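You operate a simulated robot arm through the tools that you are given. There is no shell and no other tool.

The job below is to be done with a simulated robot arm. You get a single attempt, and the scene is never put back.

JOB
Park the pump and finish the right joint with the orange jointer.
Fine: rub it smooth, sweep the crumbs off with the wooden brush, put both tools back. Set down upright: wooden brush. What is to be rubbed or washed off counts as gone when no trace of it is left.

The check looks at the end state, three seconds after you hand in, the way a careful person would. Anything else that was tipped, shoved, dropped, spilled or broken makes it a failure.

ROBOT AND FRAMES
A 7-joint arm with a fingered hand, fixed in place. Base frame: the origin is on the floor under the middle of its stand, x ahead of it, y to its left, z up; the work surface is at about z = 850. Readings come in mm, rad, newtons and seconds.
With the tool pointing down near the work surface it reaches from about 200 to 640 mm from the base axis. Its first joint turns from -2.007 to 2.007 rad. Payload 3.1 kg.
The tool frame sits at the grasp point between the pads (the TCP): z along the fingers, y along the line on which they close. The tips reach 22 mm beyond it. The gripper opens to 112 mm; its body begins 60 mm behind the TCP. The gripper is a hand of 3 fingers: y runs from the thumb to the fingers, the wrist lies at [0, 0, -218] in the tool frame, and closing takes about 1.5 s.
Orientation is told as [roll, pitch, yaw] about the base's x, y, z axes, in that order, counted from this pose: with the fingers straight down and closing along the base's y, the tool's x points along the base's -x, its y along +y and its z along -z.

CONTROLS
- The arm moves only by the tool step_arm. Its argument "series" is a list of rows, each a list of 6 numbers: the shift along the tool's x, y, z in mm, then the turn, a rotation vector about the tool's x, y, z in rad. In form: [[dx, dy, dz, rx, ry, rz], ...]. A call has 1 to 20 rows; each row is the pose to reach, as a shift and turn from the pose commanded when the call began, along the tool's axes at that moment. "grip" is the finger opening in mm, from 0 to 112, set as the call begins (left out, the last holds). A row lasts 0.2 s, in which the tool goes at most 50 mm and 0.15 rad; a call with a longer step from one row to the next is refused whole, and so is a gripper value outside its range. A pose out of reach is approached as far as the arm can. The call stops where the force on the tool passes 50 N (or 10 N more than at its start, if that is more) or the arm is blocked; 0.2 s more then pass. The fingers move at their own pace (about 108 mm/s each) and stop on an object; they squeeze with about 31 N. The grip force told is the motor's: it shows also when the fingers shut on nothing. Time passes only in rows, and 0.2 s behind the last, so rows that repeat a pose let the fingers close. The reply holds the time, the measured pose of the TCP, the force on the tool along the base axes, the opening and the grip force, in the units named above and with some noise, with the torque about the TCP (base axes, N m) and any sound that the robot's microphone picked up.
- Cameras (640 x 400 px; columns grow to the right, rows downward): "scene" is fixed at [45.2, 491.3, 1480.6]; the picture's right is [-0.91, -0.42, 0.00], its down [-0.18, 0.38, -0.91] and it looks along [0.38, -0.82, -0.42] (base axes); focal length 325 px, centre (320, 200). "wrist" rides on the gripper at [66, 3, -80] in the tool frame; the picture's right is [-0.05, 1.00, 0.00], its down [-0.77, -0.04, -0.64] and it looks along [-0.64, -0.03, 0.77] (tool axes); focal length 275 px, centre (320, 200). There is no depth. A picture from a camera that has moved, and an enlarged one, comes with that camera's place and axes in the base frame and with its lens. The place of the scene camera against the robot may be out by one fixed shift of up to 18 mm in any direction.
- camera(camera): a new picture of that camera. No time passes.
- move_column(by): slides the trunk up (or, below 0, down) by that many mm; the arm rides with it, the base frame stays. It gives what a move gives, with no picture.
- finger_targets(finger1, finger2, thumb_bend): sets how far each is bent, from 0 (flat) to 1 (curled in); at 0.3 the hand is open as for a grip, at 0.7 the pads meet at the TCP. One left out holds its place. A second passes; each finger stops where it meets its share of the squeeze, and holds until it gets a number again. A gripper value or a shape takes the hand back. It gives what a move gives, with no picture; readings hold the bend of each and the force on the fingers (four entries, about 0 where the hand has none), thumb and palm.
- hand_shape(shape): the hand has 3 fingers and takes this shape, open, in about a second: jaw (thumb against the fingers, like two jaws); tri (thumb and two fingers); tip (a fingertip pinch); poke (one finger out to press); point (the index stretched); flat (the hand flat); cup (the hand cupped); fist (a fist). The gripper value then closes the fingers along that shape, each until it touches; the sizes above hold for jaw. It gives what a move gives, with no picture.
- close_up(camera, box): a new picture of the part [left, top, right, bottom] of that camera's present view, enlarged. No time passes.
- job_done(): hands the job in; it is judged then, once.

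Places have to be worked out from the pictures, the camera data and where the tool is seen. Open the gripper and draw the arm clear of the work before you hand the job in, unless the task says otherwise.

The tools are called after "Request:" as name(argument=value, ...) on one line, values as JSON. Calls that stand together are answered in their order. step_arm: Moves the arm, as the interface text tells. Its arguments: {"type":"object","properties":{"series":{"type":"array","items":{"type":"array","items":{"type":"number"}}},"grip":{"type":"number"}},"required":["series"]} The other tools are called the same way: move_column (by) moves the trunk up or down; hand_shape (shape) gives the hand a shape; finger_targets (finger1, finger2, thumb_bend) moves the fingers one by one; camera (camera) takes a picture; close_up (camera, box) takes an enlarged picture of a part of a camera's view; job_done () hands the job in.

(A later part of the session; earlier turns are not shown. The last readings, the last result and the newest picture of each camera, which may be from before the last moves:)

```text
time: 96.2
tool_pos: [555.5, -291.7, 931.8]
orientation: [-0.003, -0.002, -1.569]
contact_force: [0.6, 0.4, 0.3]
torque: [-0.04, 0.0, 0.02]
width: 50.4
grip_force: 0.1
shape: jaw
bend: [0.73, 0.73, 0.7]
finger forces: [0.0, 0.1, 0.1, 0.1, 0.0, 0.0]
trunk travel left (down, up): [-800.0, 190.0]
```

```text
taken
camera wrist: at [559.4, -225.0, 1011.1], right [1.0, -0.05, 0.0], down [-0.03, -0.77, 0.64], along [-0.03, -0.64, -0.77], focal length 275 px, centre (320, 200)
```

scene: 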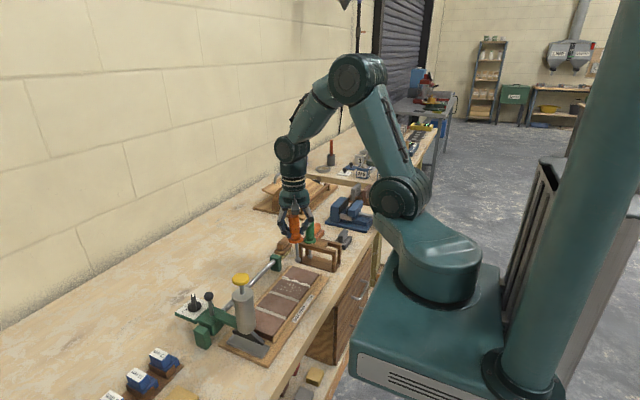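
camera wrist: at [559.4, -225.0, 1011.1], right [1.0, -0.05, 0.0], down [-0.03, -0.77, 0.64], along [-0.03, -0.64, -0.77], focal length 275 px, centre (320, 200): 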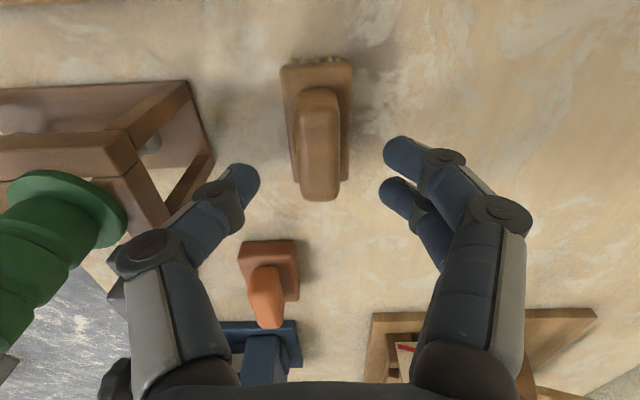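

Handle is centred between the thumb and the fingers. I lower the remaining 27 mm in steps.

Request:
step_arm(series=[[0, 0, 8, 0, 0, 0], [0, 0, 16, 0, 0, 0], [0, 0, 22, 0, 0, 0], [0, 0, 26, 0, 0, 0], [0, 0, 26, 0, 0, 0]])

Request:
camera(camera="wrist")

Request:
close_up(camera="scene", box=[260, 205, 330, 265])

```text
time: 97.4
tool_pos: [556.9, -292.5, 905.4]
orientation: [0.0, -0.001, -1.568]
contact_force: [-0.2, -0.6, -0.3]
torque: [-0.02, -0.03, -0.01]
width: 50.4
grip_force: 0.1
shape: jaw
bend: [0.73, 0.73, 0.7]
finger forces: [0.0, 0.0, 0.0, 0.1, 0.0, 0.0]
trunk travel left (down, up): [-800.0, 190.0]
```

```text
taken
camera wrist: at [560.1, -225.6, 985.1], right [1.0, -0.05, 0.0], down [-0.03, -0.77, 0.64], along [-0.03, -0.64, -0.77], focal length 275 px, centre (320, 200)
```

wrist: 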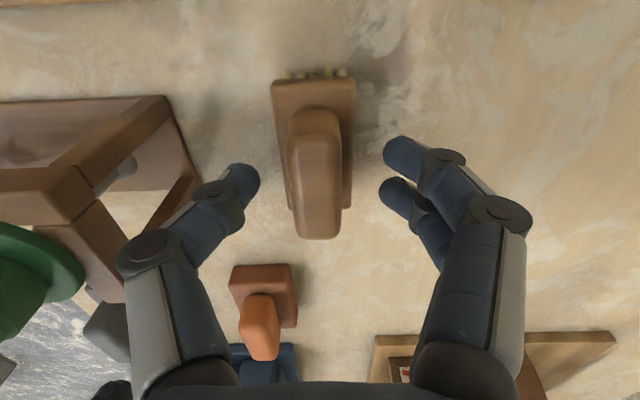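

```text
6.67 times, centred on (295, 235) of scene
camera zoom: at [45.2, 491.3, 1480.6], right [-0.91, -0.42, 0.0], down [-0.18, 0.38, -0.91], along [0.38, -0.82, -0.42], focal length 2169 px, centre (487, -33)
```

zoom: 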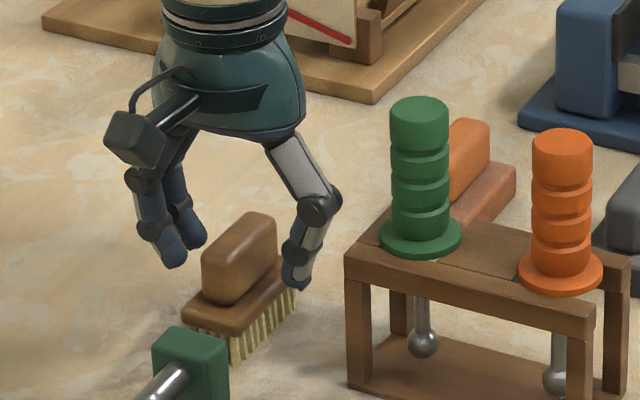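

Good clearance everywhere; the handle centre is at x ≈ 555.2. I shift 1.5 mm and close on it.

Request:
step_arm(series=[[0, -1.5, 0, 0, 0, 0], [0, -1.5, 0, 0, 0, 0]])

Request:
step_arm(series=[[0, 0, 0, 0, 0, 0], [0, 0, 0, 0, 0, 0], [0, 0, 0, 0, 0, 0], [0, 0, 0, 0, 0, 0], [0, 0, 0, 0, 0, 0], [0, 0, 0, 0, 0, 0]], grip=0)

Request:
camera(camera="wrist")

Request:
close_up(camera="scene", box=[260, 205, 330, 265])

```text
time: 98.0
tool_pos: [555.7, -289.8, 905.7]
orientation: [-0.002, -0.002, -1.569]
contact_force: [0.6, -1.2, 0.4]
torque: [0.01, 0.01, 0.0]
width: 50.4
grip_force: 0.0
shape: jaw
bend: [0.73, 0.73, 0.7]
finger forces: [0.0, 0.1, 0.0, 0.1, 0.0, 0.1]
trunk travel left (down, up): [-800.0, 190.0]
```

```text
time: 99.4
tool_pos: [553.7, -291.6, 906.1]
orientation: [-0.001, 0.0, -1.57]
contact_force: [-0.5, 0.0, -0.4]
torque: [0.01, -0.01, 0.02]
width: 14.4
grip_force: 30.8
shape: jaw
bend: [0.72, 0.72, 0.7]
finger forces: [13.8, 13.9, 0.0, 0.0, 27.8, 0.0]
trunk travel left (down, up): [-800.0, 190.0]
```

```text
taken
camera wrist: at [558.6, -225.6, 985.0], right [1.0, -0.05, 0.0], down [-0.03, -0.77, 0.64], along [-0.03, -0.64, -0.77], focal length 275 px, centre (320, 200)
```

wrist: 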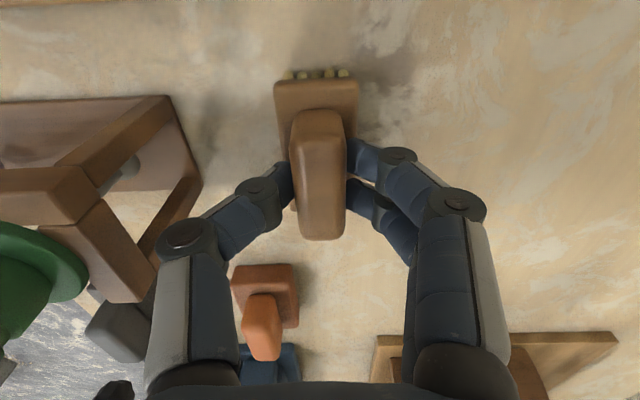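

```text
6.67 times, centred on (295, 235) of scene
camera zoom: at [45.2, 491.3, 1480.6], right [-0.91, -0.42, 0.0], down [-0.18, 0.38, -0.91], along [0.38, -0.82, -0.42], focal length 2169 px, centre (487, -33)
```

zoom: 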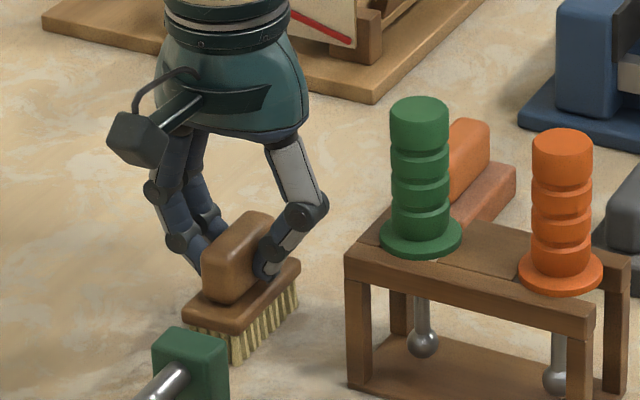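

The brush is held firmly (home pose: TCP ≈ (555, -291, 906)). I lift it straight up and carry it around the rail end to above the tiles.

Request:
step_arm(series=[[0, 0, -10, 0, 0, 0], [0, 0, -25, 0, 0, 0], [0, 0, -50, 0, 0, 0], [0, 0, -80, 0, 0, 0], [0, 0, -100, 0, 0, 0], [0, 0, -100, 0, 0, 0]])

Request:
camera(camera="wrist")

Request:
close_up(camera="scene", box=[240, 170, 360, 290])

```text
time: 100.8
tool_pos: [555.3, -292.0, 1006.2]
orientation: [-0.002, 0.0, -1.569]
contact_force: [-0.4, 0.4, -0.8]
torque: [0.0, 0.04, 0.05]
width: 14.5
grip_force: 30.4
shape: jaw
bend: [0.72, 0.72, 0.7]
finger forces: [13.9, 13.8, 0.0, 0.0, 27.9, 0.0]
trunk travel left (down, up): [-800.0, 190.0]
```

```text
taken
camera wrist: at [558.8, -225.3, 1085.4], right [1.0, -0.05, 0.0], down [-0.03, -0.77, 0.64], along [-0.03, -0.64, -0.77], focal length 275 px, centre (320, 200)
```

wrist: 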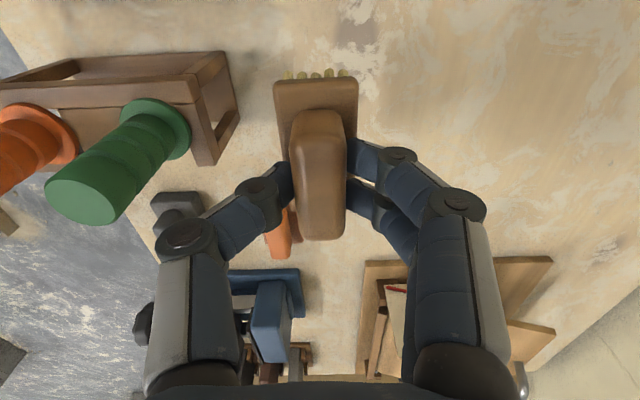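

```text
3.33 times, centred on (300, 230) of scene
camera zoom: at [45.2, 491.3, 1480.6], right [-0.91, -0.42, 0.0], down [-0.18, 0.38, -0.91], along [0.38, -0.82, -0.42], focal length 1085 px, centre (387, 100)
```

zoom: 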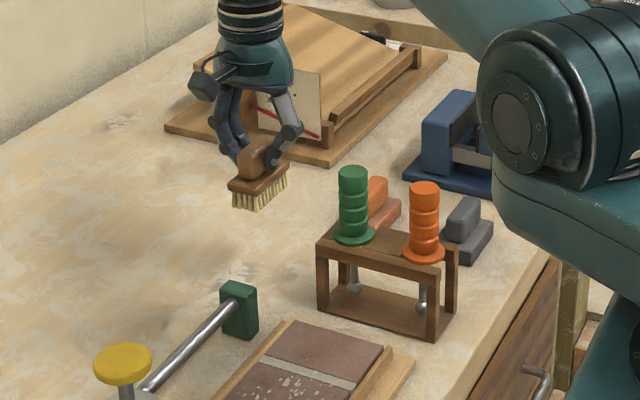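

Brush lifted level. I carry it +y past the rail end and then over the tiles to a start point above (398, -118).

Request:
step_arm(series=[[43, 0, 0, 0, 0, 0], [86, 0, 0, 0, 0, 0], [130, 0, 0, 0, 0, 0], [173, 0, 0, 0, 0, 0], [174, -40, 0, 0, 0, 0], [174, -80, 0, 0, 0, 0], [174, -120, 0, 0, 0, 0], [174, -157, 0, 0, 0, 0], [174, -157, 0, 0, 0, 0]])

Request:
camera(camera="wrist")

Request:
close_up(camera="scene", box=[240, 200, 360, 310])

```text
time: 102.8
tool_pos: [398.9, -117.7, 1004.0]
orientation: [-0.002, -0.002, -1.568]
contact_force: [-0.2, 0.8, -0.7]
torque: [-0.02, -0.03, 0.02]
width: 14.7
grip_force: 31.5
shape: jaw
bend: [0.72, 0.72, 0.7]
finger forces: [13.9, 13.9, 0.0, 0.1, 27.9, 0.0]
trunk travel left (down, up): [-800.0, 190.0]
```

```text
taken
camera wrist: at [402.6, -50.8, 1084.5], right [1.0, -0.05, 0.0], down [-0.03, -0.77, 0.64], along [-0.03, -0.64, -0.77], focal length 275 px, centre (320, 200)
```

wrist: 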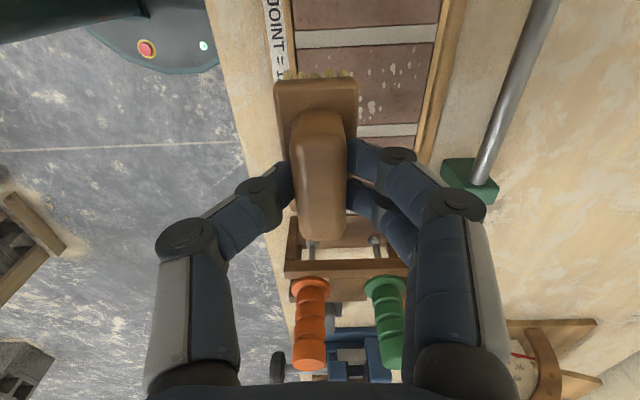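

```text
3.64 times, centred on (300, 255) of scene
camera zoom: at [45.2, 491.3, 1480.6], right [-0.91, -0.42, 0.0], down [-0.18, 0.38, -0.91], along [0.38, -0.82, -0.42], focal length 1183 px, centre (393, 0)
```

zoom: 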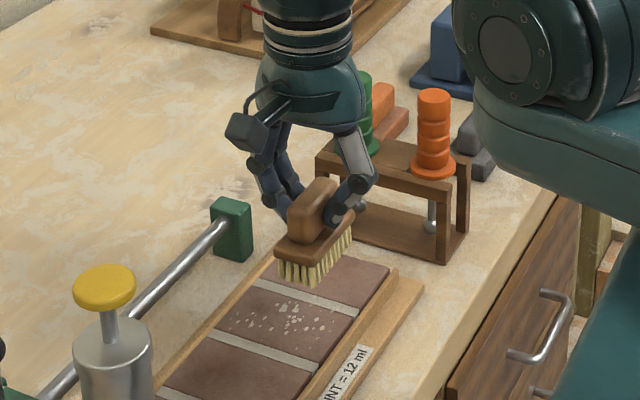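

In position. I lower to about 10 mm above the tile, then in 1.5 mm steps to contact.

Request:
step_arm(series=[[0, 0, 20, 0, 0, 0], [0, 0, 40, 0, 0, 0], [0, 0, 55, 0, 0, 0], [0, 0, 62, 0, 0, 0], [0, 0, 62, 0, 0, 0]])

Request:
step_arm(series=[[0, 0, 1.5, 0, 0, 0], [0, 0, 3, 0, 0, 0], [0, 0, 4.5, 0, 0, 0], [0, 0, 4.5, 0, 0, 0]])

Request:
step_arm(series=[[0, 0, 1, 0, 0, 0], [0, 0, 2, 0, 0, 0], [0, 0, 2, 0, 0, 0]])

Request:
close_up(camera="scene", box=[260, 220, 350, 300])

```text
time: 104.0
tool_pos: [397.8, -118.3, 942.5]
orientation: [0.0, 0.0, -1.57]
contact_force: [0.1, 0.1, -0.1]
torque: [0.0, 0.01, 0.01]
width: 14.3
grip_force: 31.3
shape: jaw
bend: [0.72, 0.72, 0.7]
finger forces: [13.9, 13.9, 0.1, 0.0, 27.8, 0.0]
trunk travel left (down, up): [-800.0, 190.0]
```

```text
time: 105.0
tool_pos: [398.4, -118.6, 939.5]
orientation: [-0.001, 0.002, -1.569]
contact_force: [-0.6, 0.1, -0.5]
torque: [-0.01, -0.02, -0.01]
width: 14.4
grip_force: 31.3
shape: jaw
bend: [0.72, 0.72, 0.7]
finger forces: [13.8, 13.9, 0.0, 0.0, 27.8, 0.1]
trunk travel left (down, up): [-800.0, 190.0]
```

```text
time: 105.8
tool_pos: [399.0, -116.5, 937.6]
orientation: [-0.001, 0.001, -1.569]
contact_force: [-0.1, -0.5, -0.7]
torque: [0.01, -0.03, 0.01]
width: 14.2
grip_force: 30.8
shape: jaw
bend: [0.72, 0.72, 0.7]
finger forces: [13.9, 14.0, 0.0, 0.1, 27.8, 0.1]
trunk travel left (down, up): [-800.0, 190.0]
```

```text
5.00 times, centred on (305, 260) of scene
camera zoom: at [45.2, 491.3, 1480.6], right [-0.91, -0.42, 0.0], down [-0.18, 0.38, -0.91], along [0.38, -0.82, -0.42], focal length 1627 px, centre (395, -100)
```

zoom: 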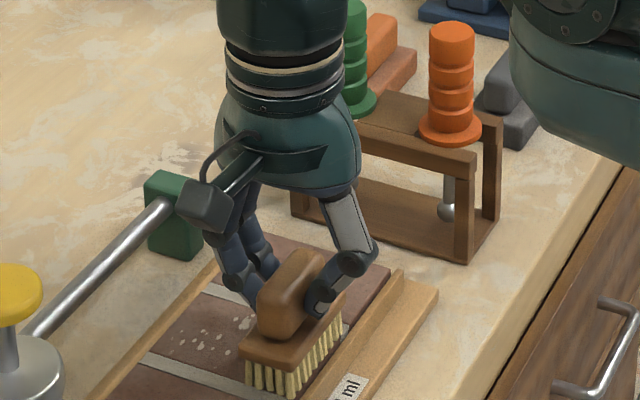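

Almost touching. I continue in 1 mm steps until the bristles press lightly.

Request:
step_arm(series=[[0, 0, 1, 0, 0, 0], [0, 0, 2, 0, 0, 0], [0, 0, 2, 0, 0, 0]])

Request:
step_arm(series=[[0, 0, 1, 0, 0, 0], [0, 0, 1, 0, 0, 0]])

Request:
step_arm(series=[[0, 0, 1, 0, 0, 0], [0, 0, 1, 0, 0, 0]])

```text
time: 106.6
tool_pos: [396.1, -117.4, 934.7]
orientation: [-0.003, 0.0, -1.569]
contact_force: [0.3, -0.3, -0.5]
torque: [0.01, 0.01, -0.01]
width: 14.5
grip_force: 30.8
shape: jaw
bend: [0.72, 0.72, 0.7]
finger forces: [13.9, 13.9, 0.0, 0.1, 27.8, 0.0]
trunk travel left (down, up): [-800.0, 190.0]
```

```text
time: 107.2
tool_pos: [398.8, -117.4, 934.4]
orientation: [-0.002, 0.001, -1.569]
contact_force: [-1.2, 0.1, 1.0]
torque: [-0.01, 0.01, -0.02]
width: 14.3
grip_force: 31.3
shape: jaw
bend: [0.72, 0.72, 0.7]
finger forces: [13.9, 13.9, 0.1, 0.0, 28.1, 0.0]
trunk travel left (down, up): [-800.0, 190.0]
```

```text
time: 107.8
tool_pos: [397.5, -117.1, 933.4]
orientation: [-0.001, -0.001, -1.569]
contact_force: [-1.3, -0.8, 6.9]
torque: [-0.03, -0.04, 0.0]
width: 14.9
grip_force: 31.2
shape: jaw
bend: [0.73, 0.73, 0.7]
finger forces: [14.7, 14.6, 0.0, 0.0, 30.1, 0.0]
trunk travel left (down, up): [-800.0, 190.0]
```

The bristles press with 7 N. I sweep toward +x by about 75 mm across the tile and look.

Request:
step_arm(series=[[0, 6, 0, 0, 0, 0], [0, 13, 0, 0, 0, 0], [0, 20, 0, 0, 0, 0], [0, 27, 0, 0, 0, 0], [0, 34, 0, 0, 0, 0], [0, 41, 0, 0, 0, 0], [0, 48, 0, 0, 0, 0], [0, 55, 0, 0, 0, 0], [0, 62, 0, 0, 0, 0], [0, 69, 0, 0, 0, 0], [0, 76, 0, 0, 0, 0]])

Request:
close_up(camera="scene", box=[250, 220, 340, 300])

Request:
camera(camera="wrist")

```text
time: 110.2
tool_pos: [473.7, -116.5, 933.6]
orientation: [0.001, -0.001, -1.57]
contact_force: [-2.6, -0.2, 4.5]
torque: [-0.01, 0.11, 0.02]
width: 14.8
grip_force: 31.1
shape: jaw
bend: [0.73, 0.73, 0.7]
finger forces: [15.0, 14.8, 0.1, 0.0, 32.1, 0.1]
trunk travel left (down, up): [-800.0, 190.0]
```

```text
5.00 times, centred on (295, 260) of scene
camera zoom: at [45.2, 491.3, 1480.6], right [-0.91, -0.42, 0.0], down [-0.18, 0.38, -0.91], along [0.38, -0.82, -0.42], focal length 1627 px, centre (445, -100)
```

zoom: 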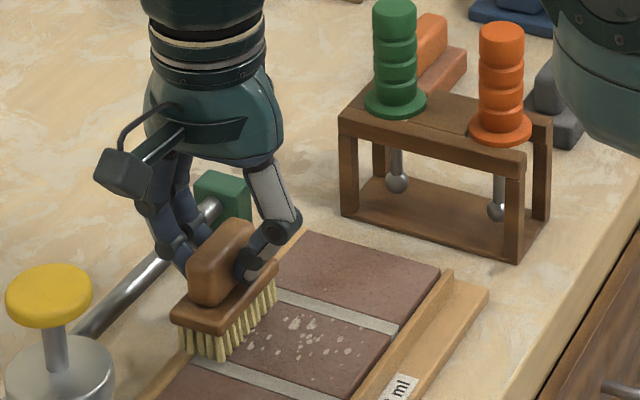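

```text
taken
camera wrist: at [477.0, -51.2, 1013.0], right [1.0, -0.05, 0.0], down [-0.03, -0.77, 0.64], along [-0.03, -0.64, -0.77], focal length 275 px, centre (320, 200)
```

wrist: 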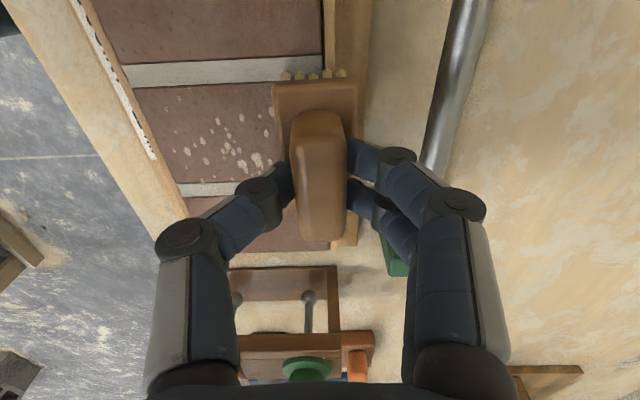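

Request:
close_up(camera="wrist", box=[130, 60, 310, 190])

Request:
close_up(camera="scene", box=[275, 265, 325, 300])

```text
3.08 times, centred on (220, 125) of wrist
camera zoom: at [477.0, -51.2, 1013.0], right [1.0, -0.05, 0.0], down [-0.03, -0.77, 0.64], along [-0.03, -0.64, -0.77], focal length 847 px, centre (628, 431)
```

zoom: 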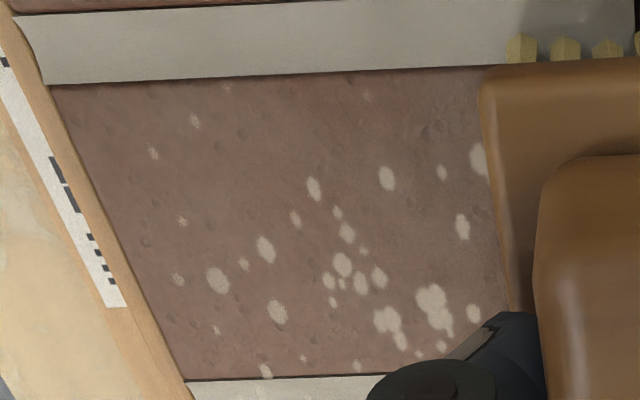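

```text
11.43 times, centred on (300, 282) of scene
camera zoom: at [45.2, 491.3, 1480.6], right [-0.91, -0.42, 0.0], down [-0.18, 0.38, -0.91], along [0.38, -0.82, -0.42], focal length 3719 px, centre (549, -743)
```

zoom: 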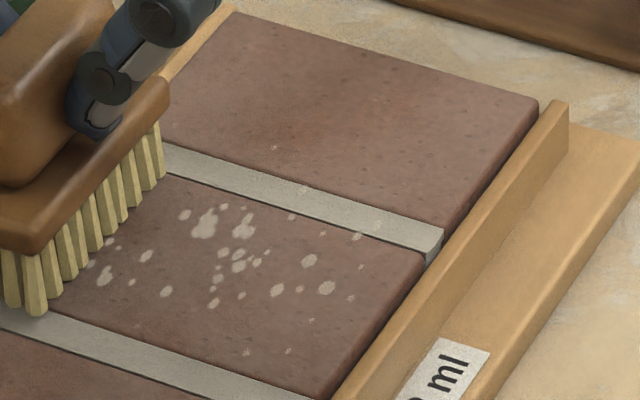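

The crumbs look fainter, so each pass removes part. I sweep back and forth over the tile several more times with the same light pressure.

Request:
step_arm(series=[[0, -15, 0, 0, 0, 0], [0, -30, 0, 0, 0, 0], [0, -45, 0, 0, 0, 0], [0, -60, 0, 0, 0, 0], [0, -76, 0, 0, 0, 0], [0, -60, 0, 0, 0, 0], [0, -45, 0, 0, 0, 0], [0, -30, 0, 0, 0, 0], [0, -15, 0, 0, 0, 0], [0, 0, 0, 0, 0, 0], [0, -15, 0, 0, 0, 0], [0, -30, 0, 0, 0, 0], [0, -45, 0, 0, 0, 0], [0, -60, 0, 0, 0, 0], [0, -76, 0, 0, 0, 0], [0, -60, 0, 0, 0, 0], [0, -45, 0, 0, 0, 0], [0, -30, 0, 0, 0, 0], [0, -15, 0, 0, 0, 0], [0, 0, 0, 0, 0, 0]])

Request:
close_up(camera="wrist", box=[130, 60, 310, 190])

Request:
close_up(camera="scene", box=[265, 255, 325, 300])

```text
time: 114.4
tool_pos: [472.4, -116.3, 934.0]
orientation: [0.0, -0.001, -1.571]
contact_force: [-1.8, -0.8, 2.6]
torque: [0.0, 0.06, 0.01]
width: 14.8
grip_force: 31.4
shape: jaw
bend: [0.73, 0.73, 0.7]
finger forces: [14.9, 15.1, 0.0, 0.0, 32.1, 0.1]
trunk travel left (down, up): [-800.0, 190.0]
```

```text
3.08 times, centred on (220, 125) of wrist
camera zoom: at [476.5, -51.0, 1012.8], right [1.0, -0.05, 0.0], down [-0.03, -0.77, 0.64], along [-0.03, -0.64, -0.77], focal length 847 px, centre (628, 431)
```

zoom: 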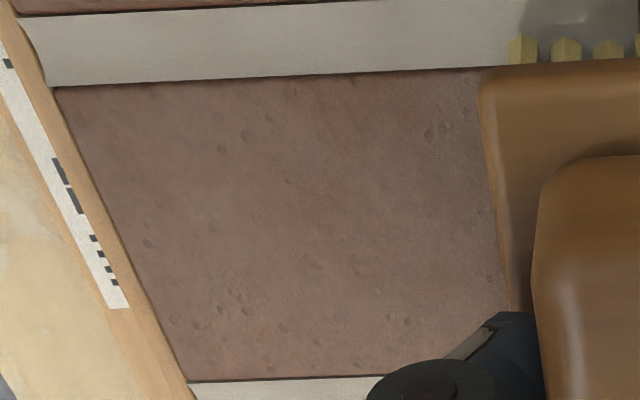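

```text
8.89 times, centred on (295, 278) of scene
camera zoom: at [45.2, 491.3, 1480.6], right [-0.91, -0.42, 0.0], down [-0.18, 0.38, -0.91], along [0.38, -0.82, -0.42], focal length 2892 px, centre (542, -489)
```

zoom: 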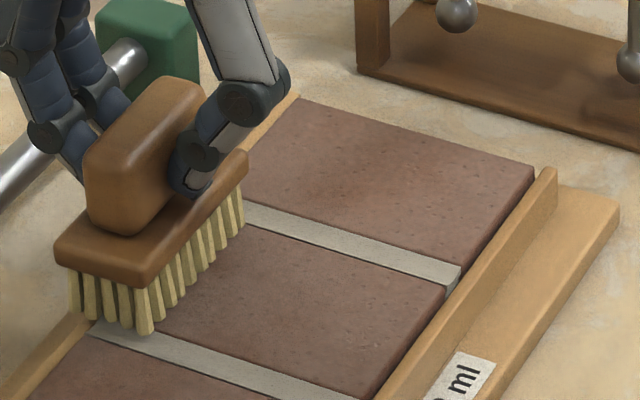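

The tile is clean. I lift the brush and move it to the far side to inspect the right joint and the right tile for remaining specks.

Request:
step_arm(series=[[0, 0, -15, 0, 0, 0], [0, 0, -40, 0, 0, 0], [-20, 30, -55, 0, 0, 0], [-40, 57, -55, 0, 0, 0], [-40, 57, -55, 0, 0, 0]])

Request:
camera(camera="wrist")

Request:
close_up(camera="wrist", box=[80, 40, 280, 165])

Request:
close_up(camera="scene", box=[250, 255, 330, 315])

```text
time: 115.6
tool_pos: [528.9, -157.7, 987.9]
orientation: [0.0, -0.003, -1.569]
contact_force: [0.1, -0.4, -0.5]
torque: [-0.01, 0.03, -0.01]
width: 14.6
grip_force: 30.5
shape: jaw
bend: [0.73, 0.73, 0.7]
finger forces: [15.1, 15.1, 0.1, 0.0, 30.1, 0.0]
trunk travel left (down, up): [-800.0, 190.0]
```

```text
taken
camera wrist: at [533.3, -90.8, 1067.6], right [1.0, -0.05, 0.0], down [-0.03, -0.77, 0.64], along [-0.03, -0.64, -0.77], focal length 275 px, centre (320, 200)
```

wrist: 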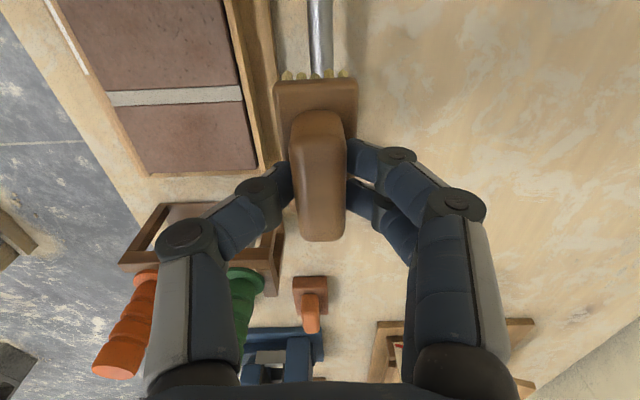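

```text
3.20 times, centred on (180, 102) of wrist
camera zoom: at [533.3, -90.8, 1067.6], right [1.0, -0.05, 0.0], down [-0.03, -0.77, 0.64], along [-0.03, -0.64, -0.77], focal length 881 px, centre (768, 512)
```

zoom: 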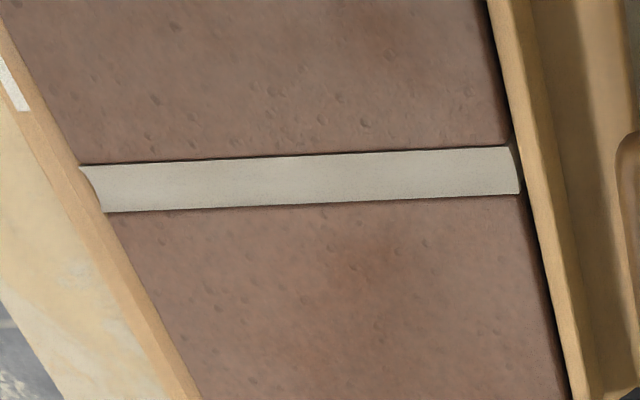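

```text
6.67 times, centred on (290, 285) of scene
camera zoom: at [45.2, 491.3, 1480.6], right [-0.91, -0.42, 0.0], down [-0.18, 0.38, -0.91], along [0.38, -0.82, -0.42], focal length 2169 px, centre (520, -367)
```

zoom: 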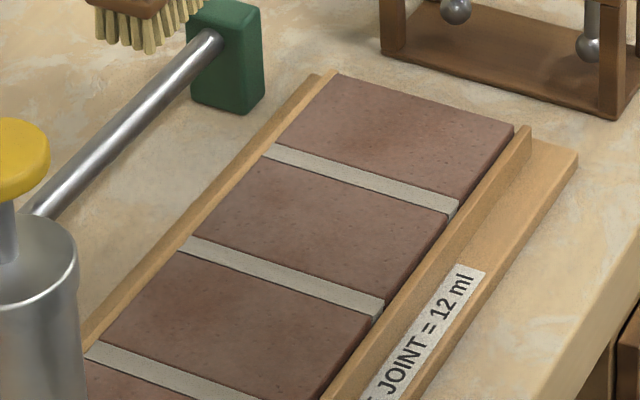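

Both views show a clean tile and a smooth joint. For certainty I make one more light pass over the strip nearer the joint (centred y ≈ -135) and over the tile again.

Request:
step_arm(series=[[12, -30, 0, 0, 0, 0], [23, -57, 0, 0, 0, 0], [23, -57, 25, 0, 0, 0], [23, -57, 45, 0, 0, 0], [23, -57, 52, 0, 0, 0], [23, -57, 52, 0, 0, 0]])

Request:
step_arm(series=[[0, 0, 1, 0, 0, 0], [0, 0, 2, 0, 0, 0], [0, 0, 2, 0, 0, 0]])

```text
time: 117.0
tool_pos: [473.9, -134.0, 936.5]
orientation: [0.0, 0.0, -1.57]
contact_force: [-0.3, -0.1, -0.9]
torque: [-0.03, -0.01, 0.0]
width: 14.8
grip_force: 31.3
shape: jaw
bend: [0.73, 0.73, 0.7]
finger forces: [15.1, 15.1, 0.1, 0.1, 30.0, 0.0]
trunk travel left (down, up): [-800.0, 190.0]
```

```text
time: 117.8
tool_pos: [473.6, -134.3, 933.7]
orientation: [-0.001, 0.0, -1.569]
contact_force: [-0.1, -0.5, -0.4]
torque: [0.0, -0.02, 0.0]
width: 14.7
grip_force: 31.3
shape: jaw
bend: [0.73, 0.73, 0.7]
finger forces: [15.0, 15.0, 0.0, 0.0, 30.0, 0.0]
trunk travel left (down, up): [-800.0, 190.0]
```

Request:
step_arm(series=[[0, 0, 1, 0, 0, 0], [0, 0, 1, 0, 0, 0]])

Request:
step_arm(series=[[0, 0, 0.5, 0, 0, 0], [0, -15, 0.5, 0, 0, 0], [0, -30, 0.5, 0, 0, 0], [0, -45, 0.5, 0, 0, 0], [0, -60, 0.5, 0, 0, 0], [0, -76, 0.5, 0, 0, 0], [0, -60, 0.5, 0, 0, 0], [0, -45, 0.5, 0, 0, 0], [0, -30, 0.5, 0, 0, 0], [0, -15, 0.5, 0, 0, 0], [0, 0, 0.5, 0, 0, 0], [0, -15, 0.5, 0, 0, 0], [0, -30, 0.5, 0, 0, 0], [0, -45, 0.5, 0, 0, 0], [0, -60, 0.5, 0, 0, 0], [0, -76, 0.5, 0, 0, 0]])

Request:
close_up(camera="scene", box=[250, 255, 330, 315])

```text
time: 118.4
tool_pos: [474.4, -134.8, 931.9]
orientation: [0.001, 0.0, -1.569]
contact_force: [0.5, -0.1, 1.9]
torque: [0.0, 0.02, 0.01]
width: 14.7
grip_force: 30.6
shape: jaw
bend: [0.73, 0.73, 0.7]
finger forces: [15.2, 15.2, 0.0, 0.0, 30.5, 0.1]
trunk travel left (down, up): [-800.0, 190.0]
```

```text
time: 121.8
tool_pos: [396.8, -132.4, 933.1]
orientation: [-0.002, 0.001, -1.569]
contact_force: [3.3, 0.6, 6.9]
torque: [-0.02, -0.12, 0.01]
width: 14.7
grip_force: 31.0
shape: jaw
bend: [0.73, 0.73, 0.71]
finger forces: [16.4, 16.5, 0.0, 0.0, 30.1, 0.0]
trunk travel left (down, up): [-800.0, 190.0]
```

```text
6.67 times, centred on (290, 285) of scene
camera zoom: at [45.2, 491.3, 1480.6], right [-0.91, -0.42, 0.0], down [-0.18, 0.38, -0.91], along [0.38, -0.82, -0.42], focal length 2169 px, centre (520, -367)
```

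zoom: 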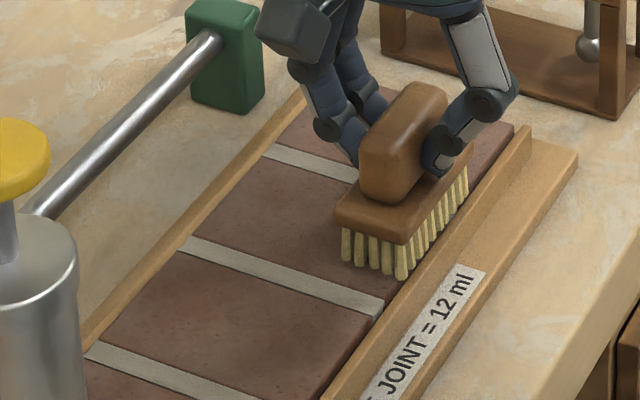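

One more pass on the tile strip centred at y ≈ -112, then I lift off.

Request:
step_arm(series=[[7, 0, 0, 0, 0, 0], [14, 0, 0, 0, 0, 0], [20, 0, 0, 0, 0, 0], [20, 15, 0, 0, 0, 0], [20, 30, 0, 0, 0, 0], [20, 45, 0, 0, 0, 0], [20, 60, 0, 0, 0, 0], [20, 76, 0, 0, 0, 0], [20, 60, 0, 0, 0, 0], [20, 45, 0, 0, 0, 0], [20, 30, 0, 0, 0, 0], [20, 15, 0, 0, 0, 0], [20, 0, 0, 0, 0, 0], [20, 15, 0, 0, 0, 0], [20, 30, 0, 0, 0, 0], [20, 45, 0, 0, 0, 0], [20, 60, 0, 0, 0, 0], [20, 76, 0, 0, 0, 0]])

Request:
step_arm(series=[[0, 0, -15, 0, 0, 0], [0, 0, -45, 0, 0, 0], [0, 0, -70, 0, 0, 0], [0, 0, -73, 0, 0, 0]])

Request:
camera(camera="wrist")

Request:
close_up(camera="scene", box=[240, 225, 340, 315])

```text
time: 125.6
tool_pos: [474.2, -113.1, 932.3]
orientation: [0.0, 0.0, -1.567]
contact_force: [-0.8, 0.1, 2.4]
torque: [0.01, 0.04, 0.0]
width: 14.7
grip_force: 31.1
shape: jaw
bend: [0.73, 0.73, 0.7]
finger forces: [15.3, 15.3, 0.0, 0.0, 31.6, 0.1]
trunk travel left (down, up): [-800.0, 190.0]
```

```text
time: 126.6
tool_pos: [474.2, -113.8, 1006.2]
orientation: [-0.003, 0.001, -1.569]
contact_force: [0.0, -0.4, -0.3]
torque: [-0.04, -0.02, 0.0]
width: 14.5
grip_force: 30.5
shape: jaw
bend: [0.73, 0.73, 0.7]
finger forces: [15.2, 15.2, 0.1, 0.0, 30.3, 0.0]
trunk travel left (down, up): [-800.0, 190.0]
```

```text
taken
camera wrist: at [477.3, -48.3, 1085.6], right [1.0, -0.05, 0.0], down [-0.03, -0.77, 0.64], along [-0.03, -0.64, -0.77], focal length 275 px, centre (320, 200)
```

wrist: 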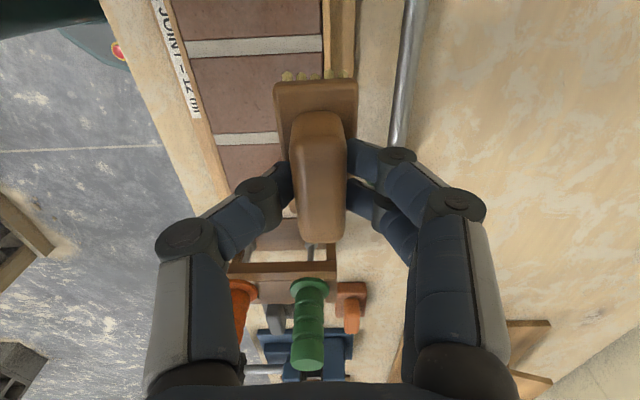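

```text
4.44 times, centred on (290, 270) of scene
camera zoom: at [45.2, 491.3, 1480.6], right [-0.91, -0.42, 0.0], down [-0.18, 0.38, -0.91], along [0.38, -0.82, -0.42], focal length 1446 px, centre (453, -111)
```

zoom: 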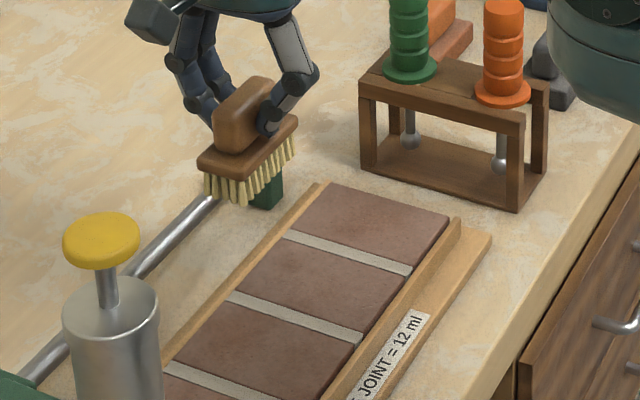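

Everything on the tiles is clean. I return the brush the same way: out to x ≈ 555, then to y ≈ -291, and lower toward its original spot.

Request:
step_arm(series=[[0, 40, 0, 0, 0, 0], [0, 81, 0, 0, 0, 0], [-40, 81, 0, 0, 0, 0], [-80, 81, 0, 0, 0, 0], [-120, 81, 0, 0, 0, 0], [-160, 81, 0, 0, 0, 0], [-177, 81, 0, 0, 0, 0], [-177, 81, 0, 0, 0, 0]])

Request:
step_arm(series=[[0, 0, 25, 0, 0, 0], [0, 0, 50, 0, 0, 0], [0, 0, 70, 0, 0, 0], [0, 0, 85, 0, 0, 0], [0, 0, 92, 0, 0, 0], [0, 0, 92, 0, 0, 0]])

Request:
camera(camera="wrist")

Request:
close_up(camera="scene", box=[255, 205, 325, 265])

```text
time: 128.4
tool_pos: [555.3, -292.0, 1005.7]
orientation: [-0.002, 0.001, -1.569]
contact_force: [0.3, 0.2, -0.1]
torque: [-0.02, -0.03, 0.02]
width: 14.7
grip_force: 31.1
shape: jaw
bend: [0.73, 0.73, 0.7]
finger forces: [14.8, 15.0, 0.0, 0.0, 29.5, 0.1]
trunk travel left (down, up): [-800.0, 190.0]
```

```text
time: 129.8
tool_pos: [555.2, -292.6, 913.1]
orientation: [0.0, -0.001, -1.57]
contact_force: [-0.9, 1.0, 0.1]
torque: [-0.02, 0.03, -0.02]
width: 14.6
grip_force: 30.8
shape: jaw
bend: [0.73, 0.73, 0.7]
finger forces: [14.8, 14.9, 0.1, 0.0, 29.5, 0.0]
trunk travel left (down, up): [-800.0, 190.0]
```

```text
taken
camera wrist: at [558.6, -225.6, 993.0], right [1.0, -0.05, 0.0], down [-0.03, -0.77, 0.64], along [-0.03, -0.64, -0.77], focal length 275 px, centre (320, 200)
```

wrist: 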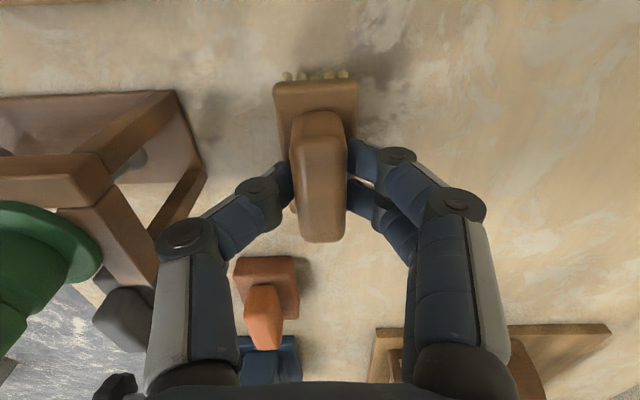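

```text
6.67 times, centred on (290, 235) of scene
camera zoom: at [45.2, 491.3, 1480.6], right [-0.91, -0.42, 0.0], down [-0.18, 0.38, -0.91], along [0.38, -0.82, -0.42], focal length 2169 px, centre (520, -33)
```

zoom: 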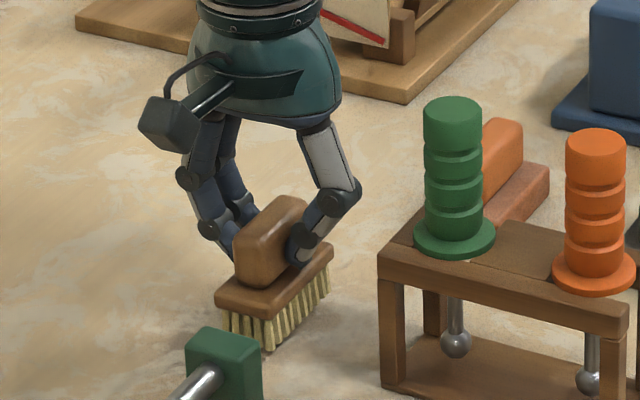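

The brush is about 7 mm above its old place, level. I lower in small steps until it stands on the bench.

Request:
step_arm(series=[[0, 0, 2, 0, 0, 0], [0, 0, 4, 0, 0, 0], [0, 0, 5, 0, 0, 0], [0, 0, 5, 0, 0, 0]])

Request:
step_arm(series=[[0, 0, 1, 0, 0, 0], [0, 0, 1, 0, 0, 0]])

Request:
step_arm(series=[[0, 0, 1, 0, 0, 0], [0, 0, 1, 0, 0, 0]])

```text
time: 130.8
tool_pos: [555.2, -291.5, 908.2]
orientation: [-0.003, -0.001, -1.57]
contact_force: [-0.8, 1.0, -0.4]
torque: [-0.01, -0.03, 0.01]
width: 14.8
grip_force: 31.5
shape: jaw
bend: [0.73, 0.73, 0.7]
finger forces: [14.8, 14.8, 0.1, 0.0, 29.4, 0.0]
trunk travel left (down, up): [-800.0, 190.0]
```

```text
time: 131.4
tool_pos: [553.8, -290.9, 907.5]
orientation: [-0.001, -0.001, -1.57]
contact_force: [0.5, 0.2, -0.8]
torque: [-0.02, 0.02, -0.01]
width: 14.9
grip_force: 31.1
shape: jaw
bend: [0.73, 0.73, 0.7]
finger forces: [14.8, 14.7, 0.1, 0.1, 29.5, 0.1]
trunk travel left (down, up): [-800.0, 190.0]
```

```text
time: 132.0
tool_pos: [555.0, -291.4, 907.1]
orientation: [-0.002, -0.001, -1.569]
contact_force: [0.0, -0.6, 0.4]
torque: [-0.01, -0.02, 0.0]
width: 14.8
grip_force: 30.8
shape: jaw
bend: [0.73, 0.73, 0.7]
finger forces: [14.8, 14.8, 0.1, 0.0, 29.5, 0.0]
trunk travel left (down, up): [-800.0, 190.0]
```

Request:
step_arm(series=[[0, 0, 0.7, 0, 0, 0], [0, 0, 0.7, 0, 0, 0]])

Request:
step_arm(series=[[0, 0, 0.7, 0, 0, 0], [0, 0, 0.7, 0, 0, 0]])

Request:
close_up(camera="scene", box=[255, 205, 325, 265])

```text
time: 132.6
tool_pos: [555.3, -292.2, 906.4]
orientation: [-0.001, 0.0, -1.568]
contact_force: [0.1, -0.4, -1.0]
torque: [-0.02, -0.01, -0.01]
width: 14.9
grip_force: 30.6
shape: jaw
bend: [0.73, 0.73, 0.7]
finger forces: [14.8, 14.7, 0.0, 0.0, 29.4, 0.0]
trunk travel left (down, up): [-800.0, 190.0]
```

```text
time: 133.2
tool_pos: [554.9, -291.9, 905.0]
orientation: [0.0, -0.001, -1.569]
contact_force: [-0.6, -0.1, -0.1]
torque: [0.03, 0.01, 0.02]
width: 14.8
grip_force: 30.8
shape: jaw
bend: [0.73, 0.73, 0.7]
finger forces: [14.7, 14.9, 0.0, 0.0, 29.3, 0.0]
trunk travel left (down, up): [-800.0, 190.0]
```

```text
6.67 times, centred on (290, 235) of scene
camera zoom: at [45.2, 491.3, 1480.6], right [-0.91, -0.42, 0.0], down [-0.18, 0.38, -0.91], along [0.38, -0.82, -0.42], focal length 2169 px, centre (520, -33)
```

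zoom: 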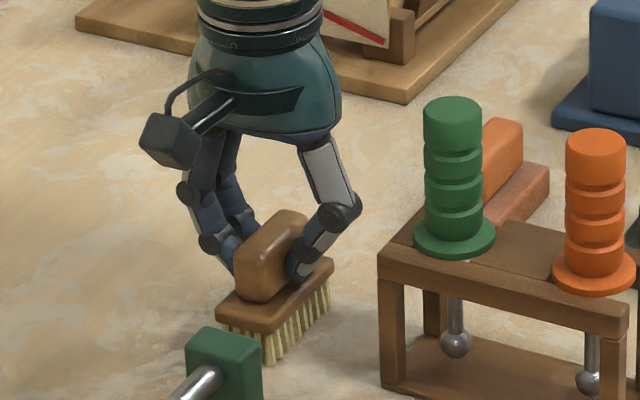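

No contact force yet; the brush probably slid up a millimetre in the grip during sweeping. I continue gently.

Request:
step_arm(series=[[0, 0, 0.8, 0, 0, 0], [0, 0, 0.8, 0, 0, 0]])

Request:
step_arm(series=[[0, 0, 0.8, 0, 0, 0], [0, 0, 0.8, 0, 0, 0]])

```text
time: 133.8
tool_pos: [554.0, -291.4, 904.5]
orientation: [-0.001, 0.001, -1.569]
contact_force: [-0.8, 0.3, -1.3]
torque: [-0.02, -0.01, 0.02]
width: 14.6
grip_force: 31.0
shape: jaw
bend: [0.73, 0.73, 0.7]
finger forces: [14.8, 14.8, 0.0, 0.0, 29.5, 0.0]
trunk travel left (down, up): [-800.0, 190.0]
```

```text
time: 134.4
tool_pos: [553.2, -291.6, 904.1]
orientation: [-0.001, -0.002, -1.568]
contact_force: [-0.1, 1.4, 2.9]
torque: [0.02, -0.05, -0.02]
width: 14.8
grip_force: 31.2
shape: jaw
bend: [0.73, 0.73, 0.71]
finger forces: [14.8, 14.8, 0.1, 0.0, 30.0, 0.1]
trunk travel left (down, up): [-800.0, 190.0]
```

The brush now stands on the bench (2.9 N). I open to 50 mm, as when I came in, and check that it stands.

Request:
step_arm(series=[[0, 0, -0.3, 0, 0, 0], [0, 0, -0.3, 0, 0, 0], [0, 0, -0.3, 0, 0, 0], [0, 0, -0.3, 0, 0, 0]], grip=50)

Request:
camera(camera="wrist")

Request:
close_up(camera="scene", box=[255, 205, 325, 265])

```text
time: 135.4
tool_pos: [555.1, -290.1, 904.3]
orientation: [-0.002, -0.001, -1.567]
contact_force: [0.9, 1.2, -0.4]
torque: [0.02, 0.0, 0.0]
width: 49.5
grip_force: 0.1
shape: jaw
bend: [0.73, 0.73, 0.7]
finger forces: [0.0, 0.0, 0.0, 0.0, 0.0, 0.0]
trunk travel left (down, up): [-800.0, 190.0]
```

```text
taken
camera wrist: at [558.3, -225.0, 983.6], right [1.0, -0.05, 0.0], down [-0.03, -0.77, 0.64], along [-0.03, -0.64, -0.77], focal length 275 px, centre (320, 200)
```

wrist: 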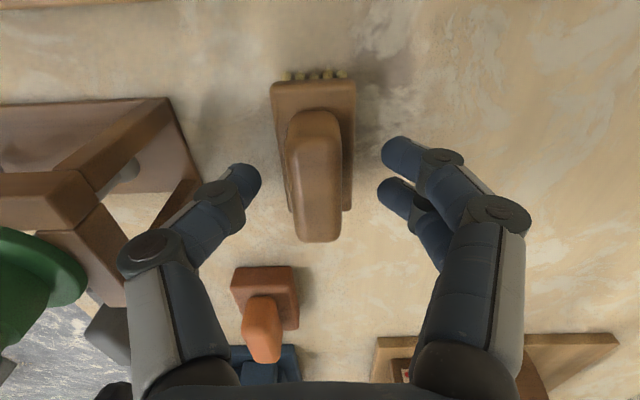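

```text
6.67 times, centred on (290, 235) of scene
camera zoom: at [45.2, 491.3, 1480.6], right [-0.91, -0.42, 0.0], down [-0.18, 0.38, -0.91], along [0.38, -0.82, -0.42], focal length 2169 px, centre (520, -33)
```

zoom: 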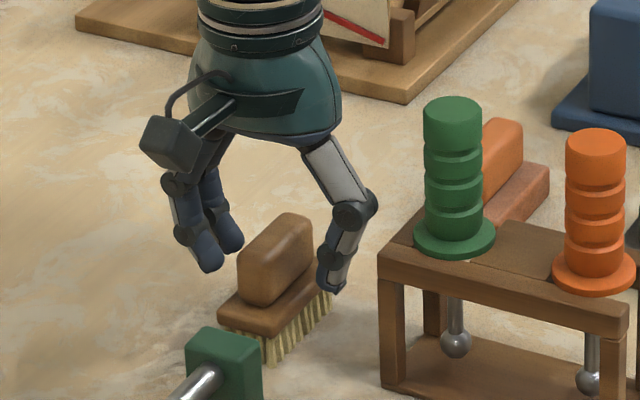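

The brush stands upright at its original place. I lift straight up clear of everything.

Request:
step_arm(series=[[0, 0, -20, 0, 0, 0], [0, 0, -50, 0, 0, 0], [0, 0, -90, 0, 0, 0], [0, 0, -130, 0, 0, 0], [0, 0, -170, 0, 0, 0], [0, 0, -210, 0, 0, 0]])

Request:
step_arm(series=[[0, -10, 0, 0, 0, -0.143], [0, -20, 0, 0, 0, -0.286], [0, -40, 0, 0, 0, -0.429], [0, -60, 0, 0, 0, -0.572], [0, -80, 0, 0, 0, -0.715], [0, -100, 0, 0, 0, -0.858], [0, -120, 0, 0, 0, -1.001], [0, -140, 0, 0, 0, -1.144], [0, -160, 0, 0, 0, -1.287], [0, -180, 0, 0, 0, -1.43], [0, -200, 0, 0, 0, -1.57]], grip=90)

Request:
camera(camera="scene")

Request:
camera(camera="wrist")

```text
time: 136.8
tool_pos: [553.4, -290.6, 1114.9]
orientation: [0.0, 0.001, -1.568]
contact_force: [0.4, 0.6, 0.7]
torque: [-0.01, 0.07, -0.02]
width: 49.4
grip_force: 0.0
shape: jaw
bend: [0.73, 0.73, 0.7]
finger forces: [0.1, 0.0, 0.0, 0.0, 0.0, 0.0]
trunk travel left (down, up): [-800.0, 190.0]
```

```text
time: 139.2
tool_pos: [354.2, -291.6, 1114.8]
orientation: [-0.001, -0.001, 0.004]
contact_force: [-0.2, -0.2, 0.2]
torque: [-0.02, -0.01, -0.01]
width: 89.9
grip_force: 0.1
shape: jaw
bend: [0.59, 0.59, 0.55]
finger forces: [0.1, 0.0, 0.1, 0.1, 0.0, 0.1]
trunk travel left (down, up): [-800.0, 190.0]
```

```text
taken
```

scene: 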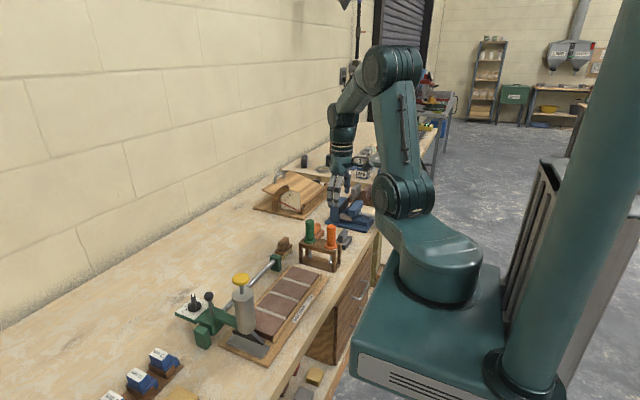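

```text
taken
camera wrist: at [288.1, -288.7, 1194.1], right [0.04, 1.0, 0.0], down [0.77, -0.03, 0.64], along [0.63, -0.03, -0.77], focal length 275 px, centre (320, 200)
```

wrist: 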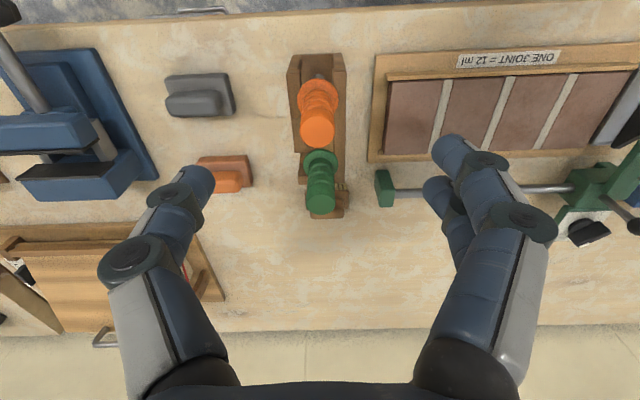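

I go for a last close inspection of the right joint, the tile and the parked pump from above.

Request:
step_arm(series=[[10, 40, 0, 0, 0, 0], [20, 80, 0, 0, 0, 0], [24, 120, 0, 0, 0, 0], [24, 150, 30, 0, 0, 0], [24, 160, 70, 0, 0, 0], [24, 160, 95, 0, 0, 0], [24, 160, 95, 0, 0, 0]])

Request:
close_up(camera="wrist", box=[230, 110, 430, 235])

Request:
camera(camera="wrist")

Request:
close_up(camera="scene", box=[170, 215, 360, 370])

```text
time: 140.8
tool_pos: [330.9, -132.5, 1018.4]
orientation: [0.003, 0.001, -0.001]
contact_force: [-0.7, -0.5, -0.7]
torque: [-0.01, 0.01, 0.01]
width: 89.8
grip_force: 0.1
shape: jaw
bend: [0.59, 0.59, 0.55]
finger forces: [0.1, 0.0, 0.0, 0.0, 0.0, 0.0]
trunk travel left (down, up): [-800.0, 190.0]
```

```text
3.20 times, centred on (330, 172) of wrist
camera zoom: at [265.2, -129.4, 1098.2], right [0.05, 1.0, 0.0], down [0.77, -0.04, 0.64], along [0.64, -0.03, -0.77], focal length 881 px, centre (288, 288)
```

zoom: 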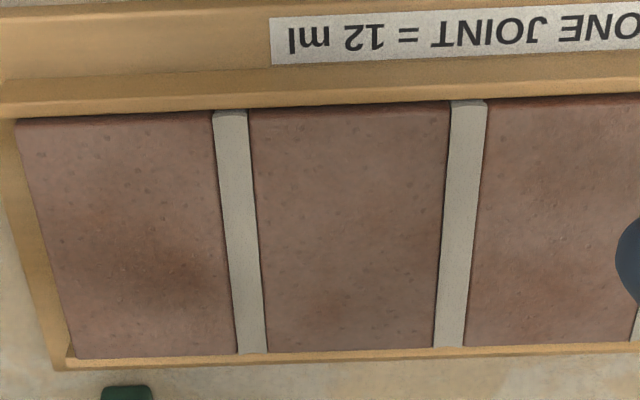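

```text
taken
camera wrist: at [265.2, -129.4, 1098.2], right [0.05, 1.0, 0.0], down [0.77, -0.04, 0.64], along [0.64, -0.03, -0.77], focal length 275 px, centre (320, 200)
```

wrist: 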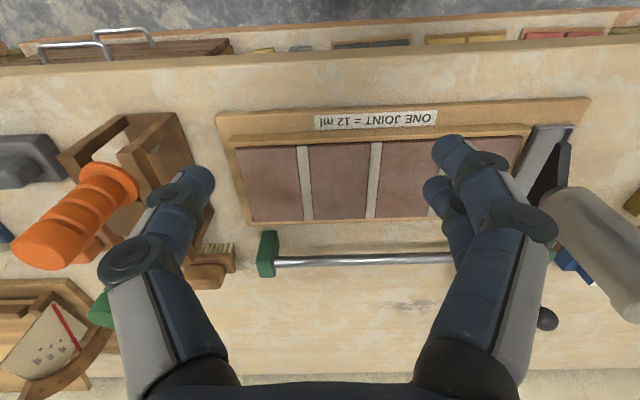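

```text
2.58 times, centred on (265, 292) of scene
camera zoom: at [45.2, 491.3, 1480.6], right [-0.91, -0.42, 0.0], down [-0.18, 0.38, -0.91], along [0.38, -0.82, -0.42], focal length 840 px, centre (462, -39)
```

zoom: 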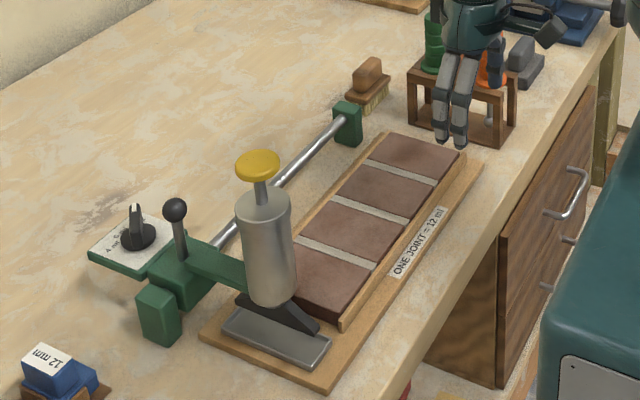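

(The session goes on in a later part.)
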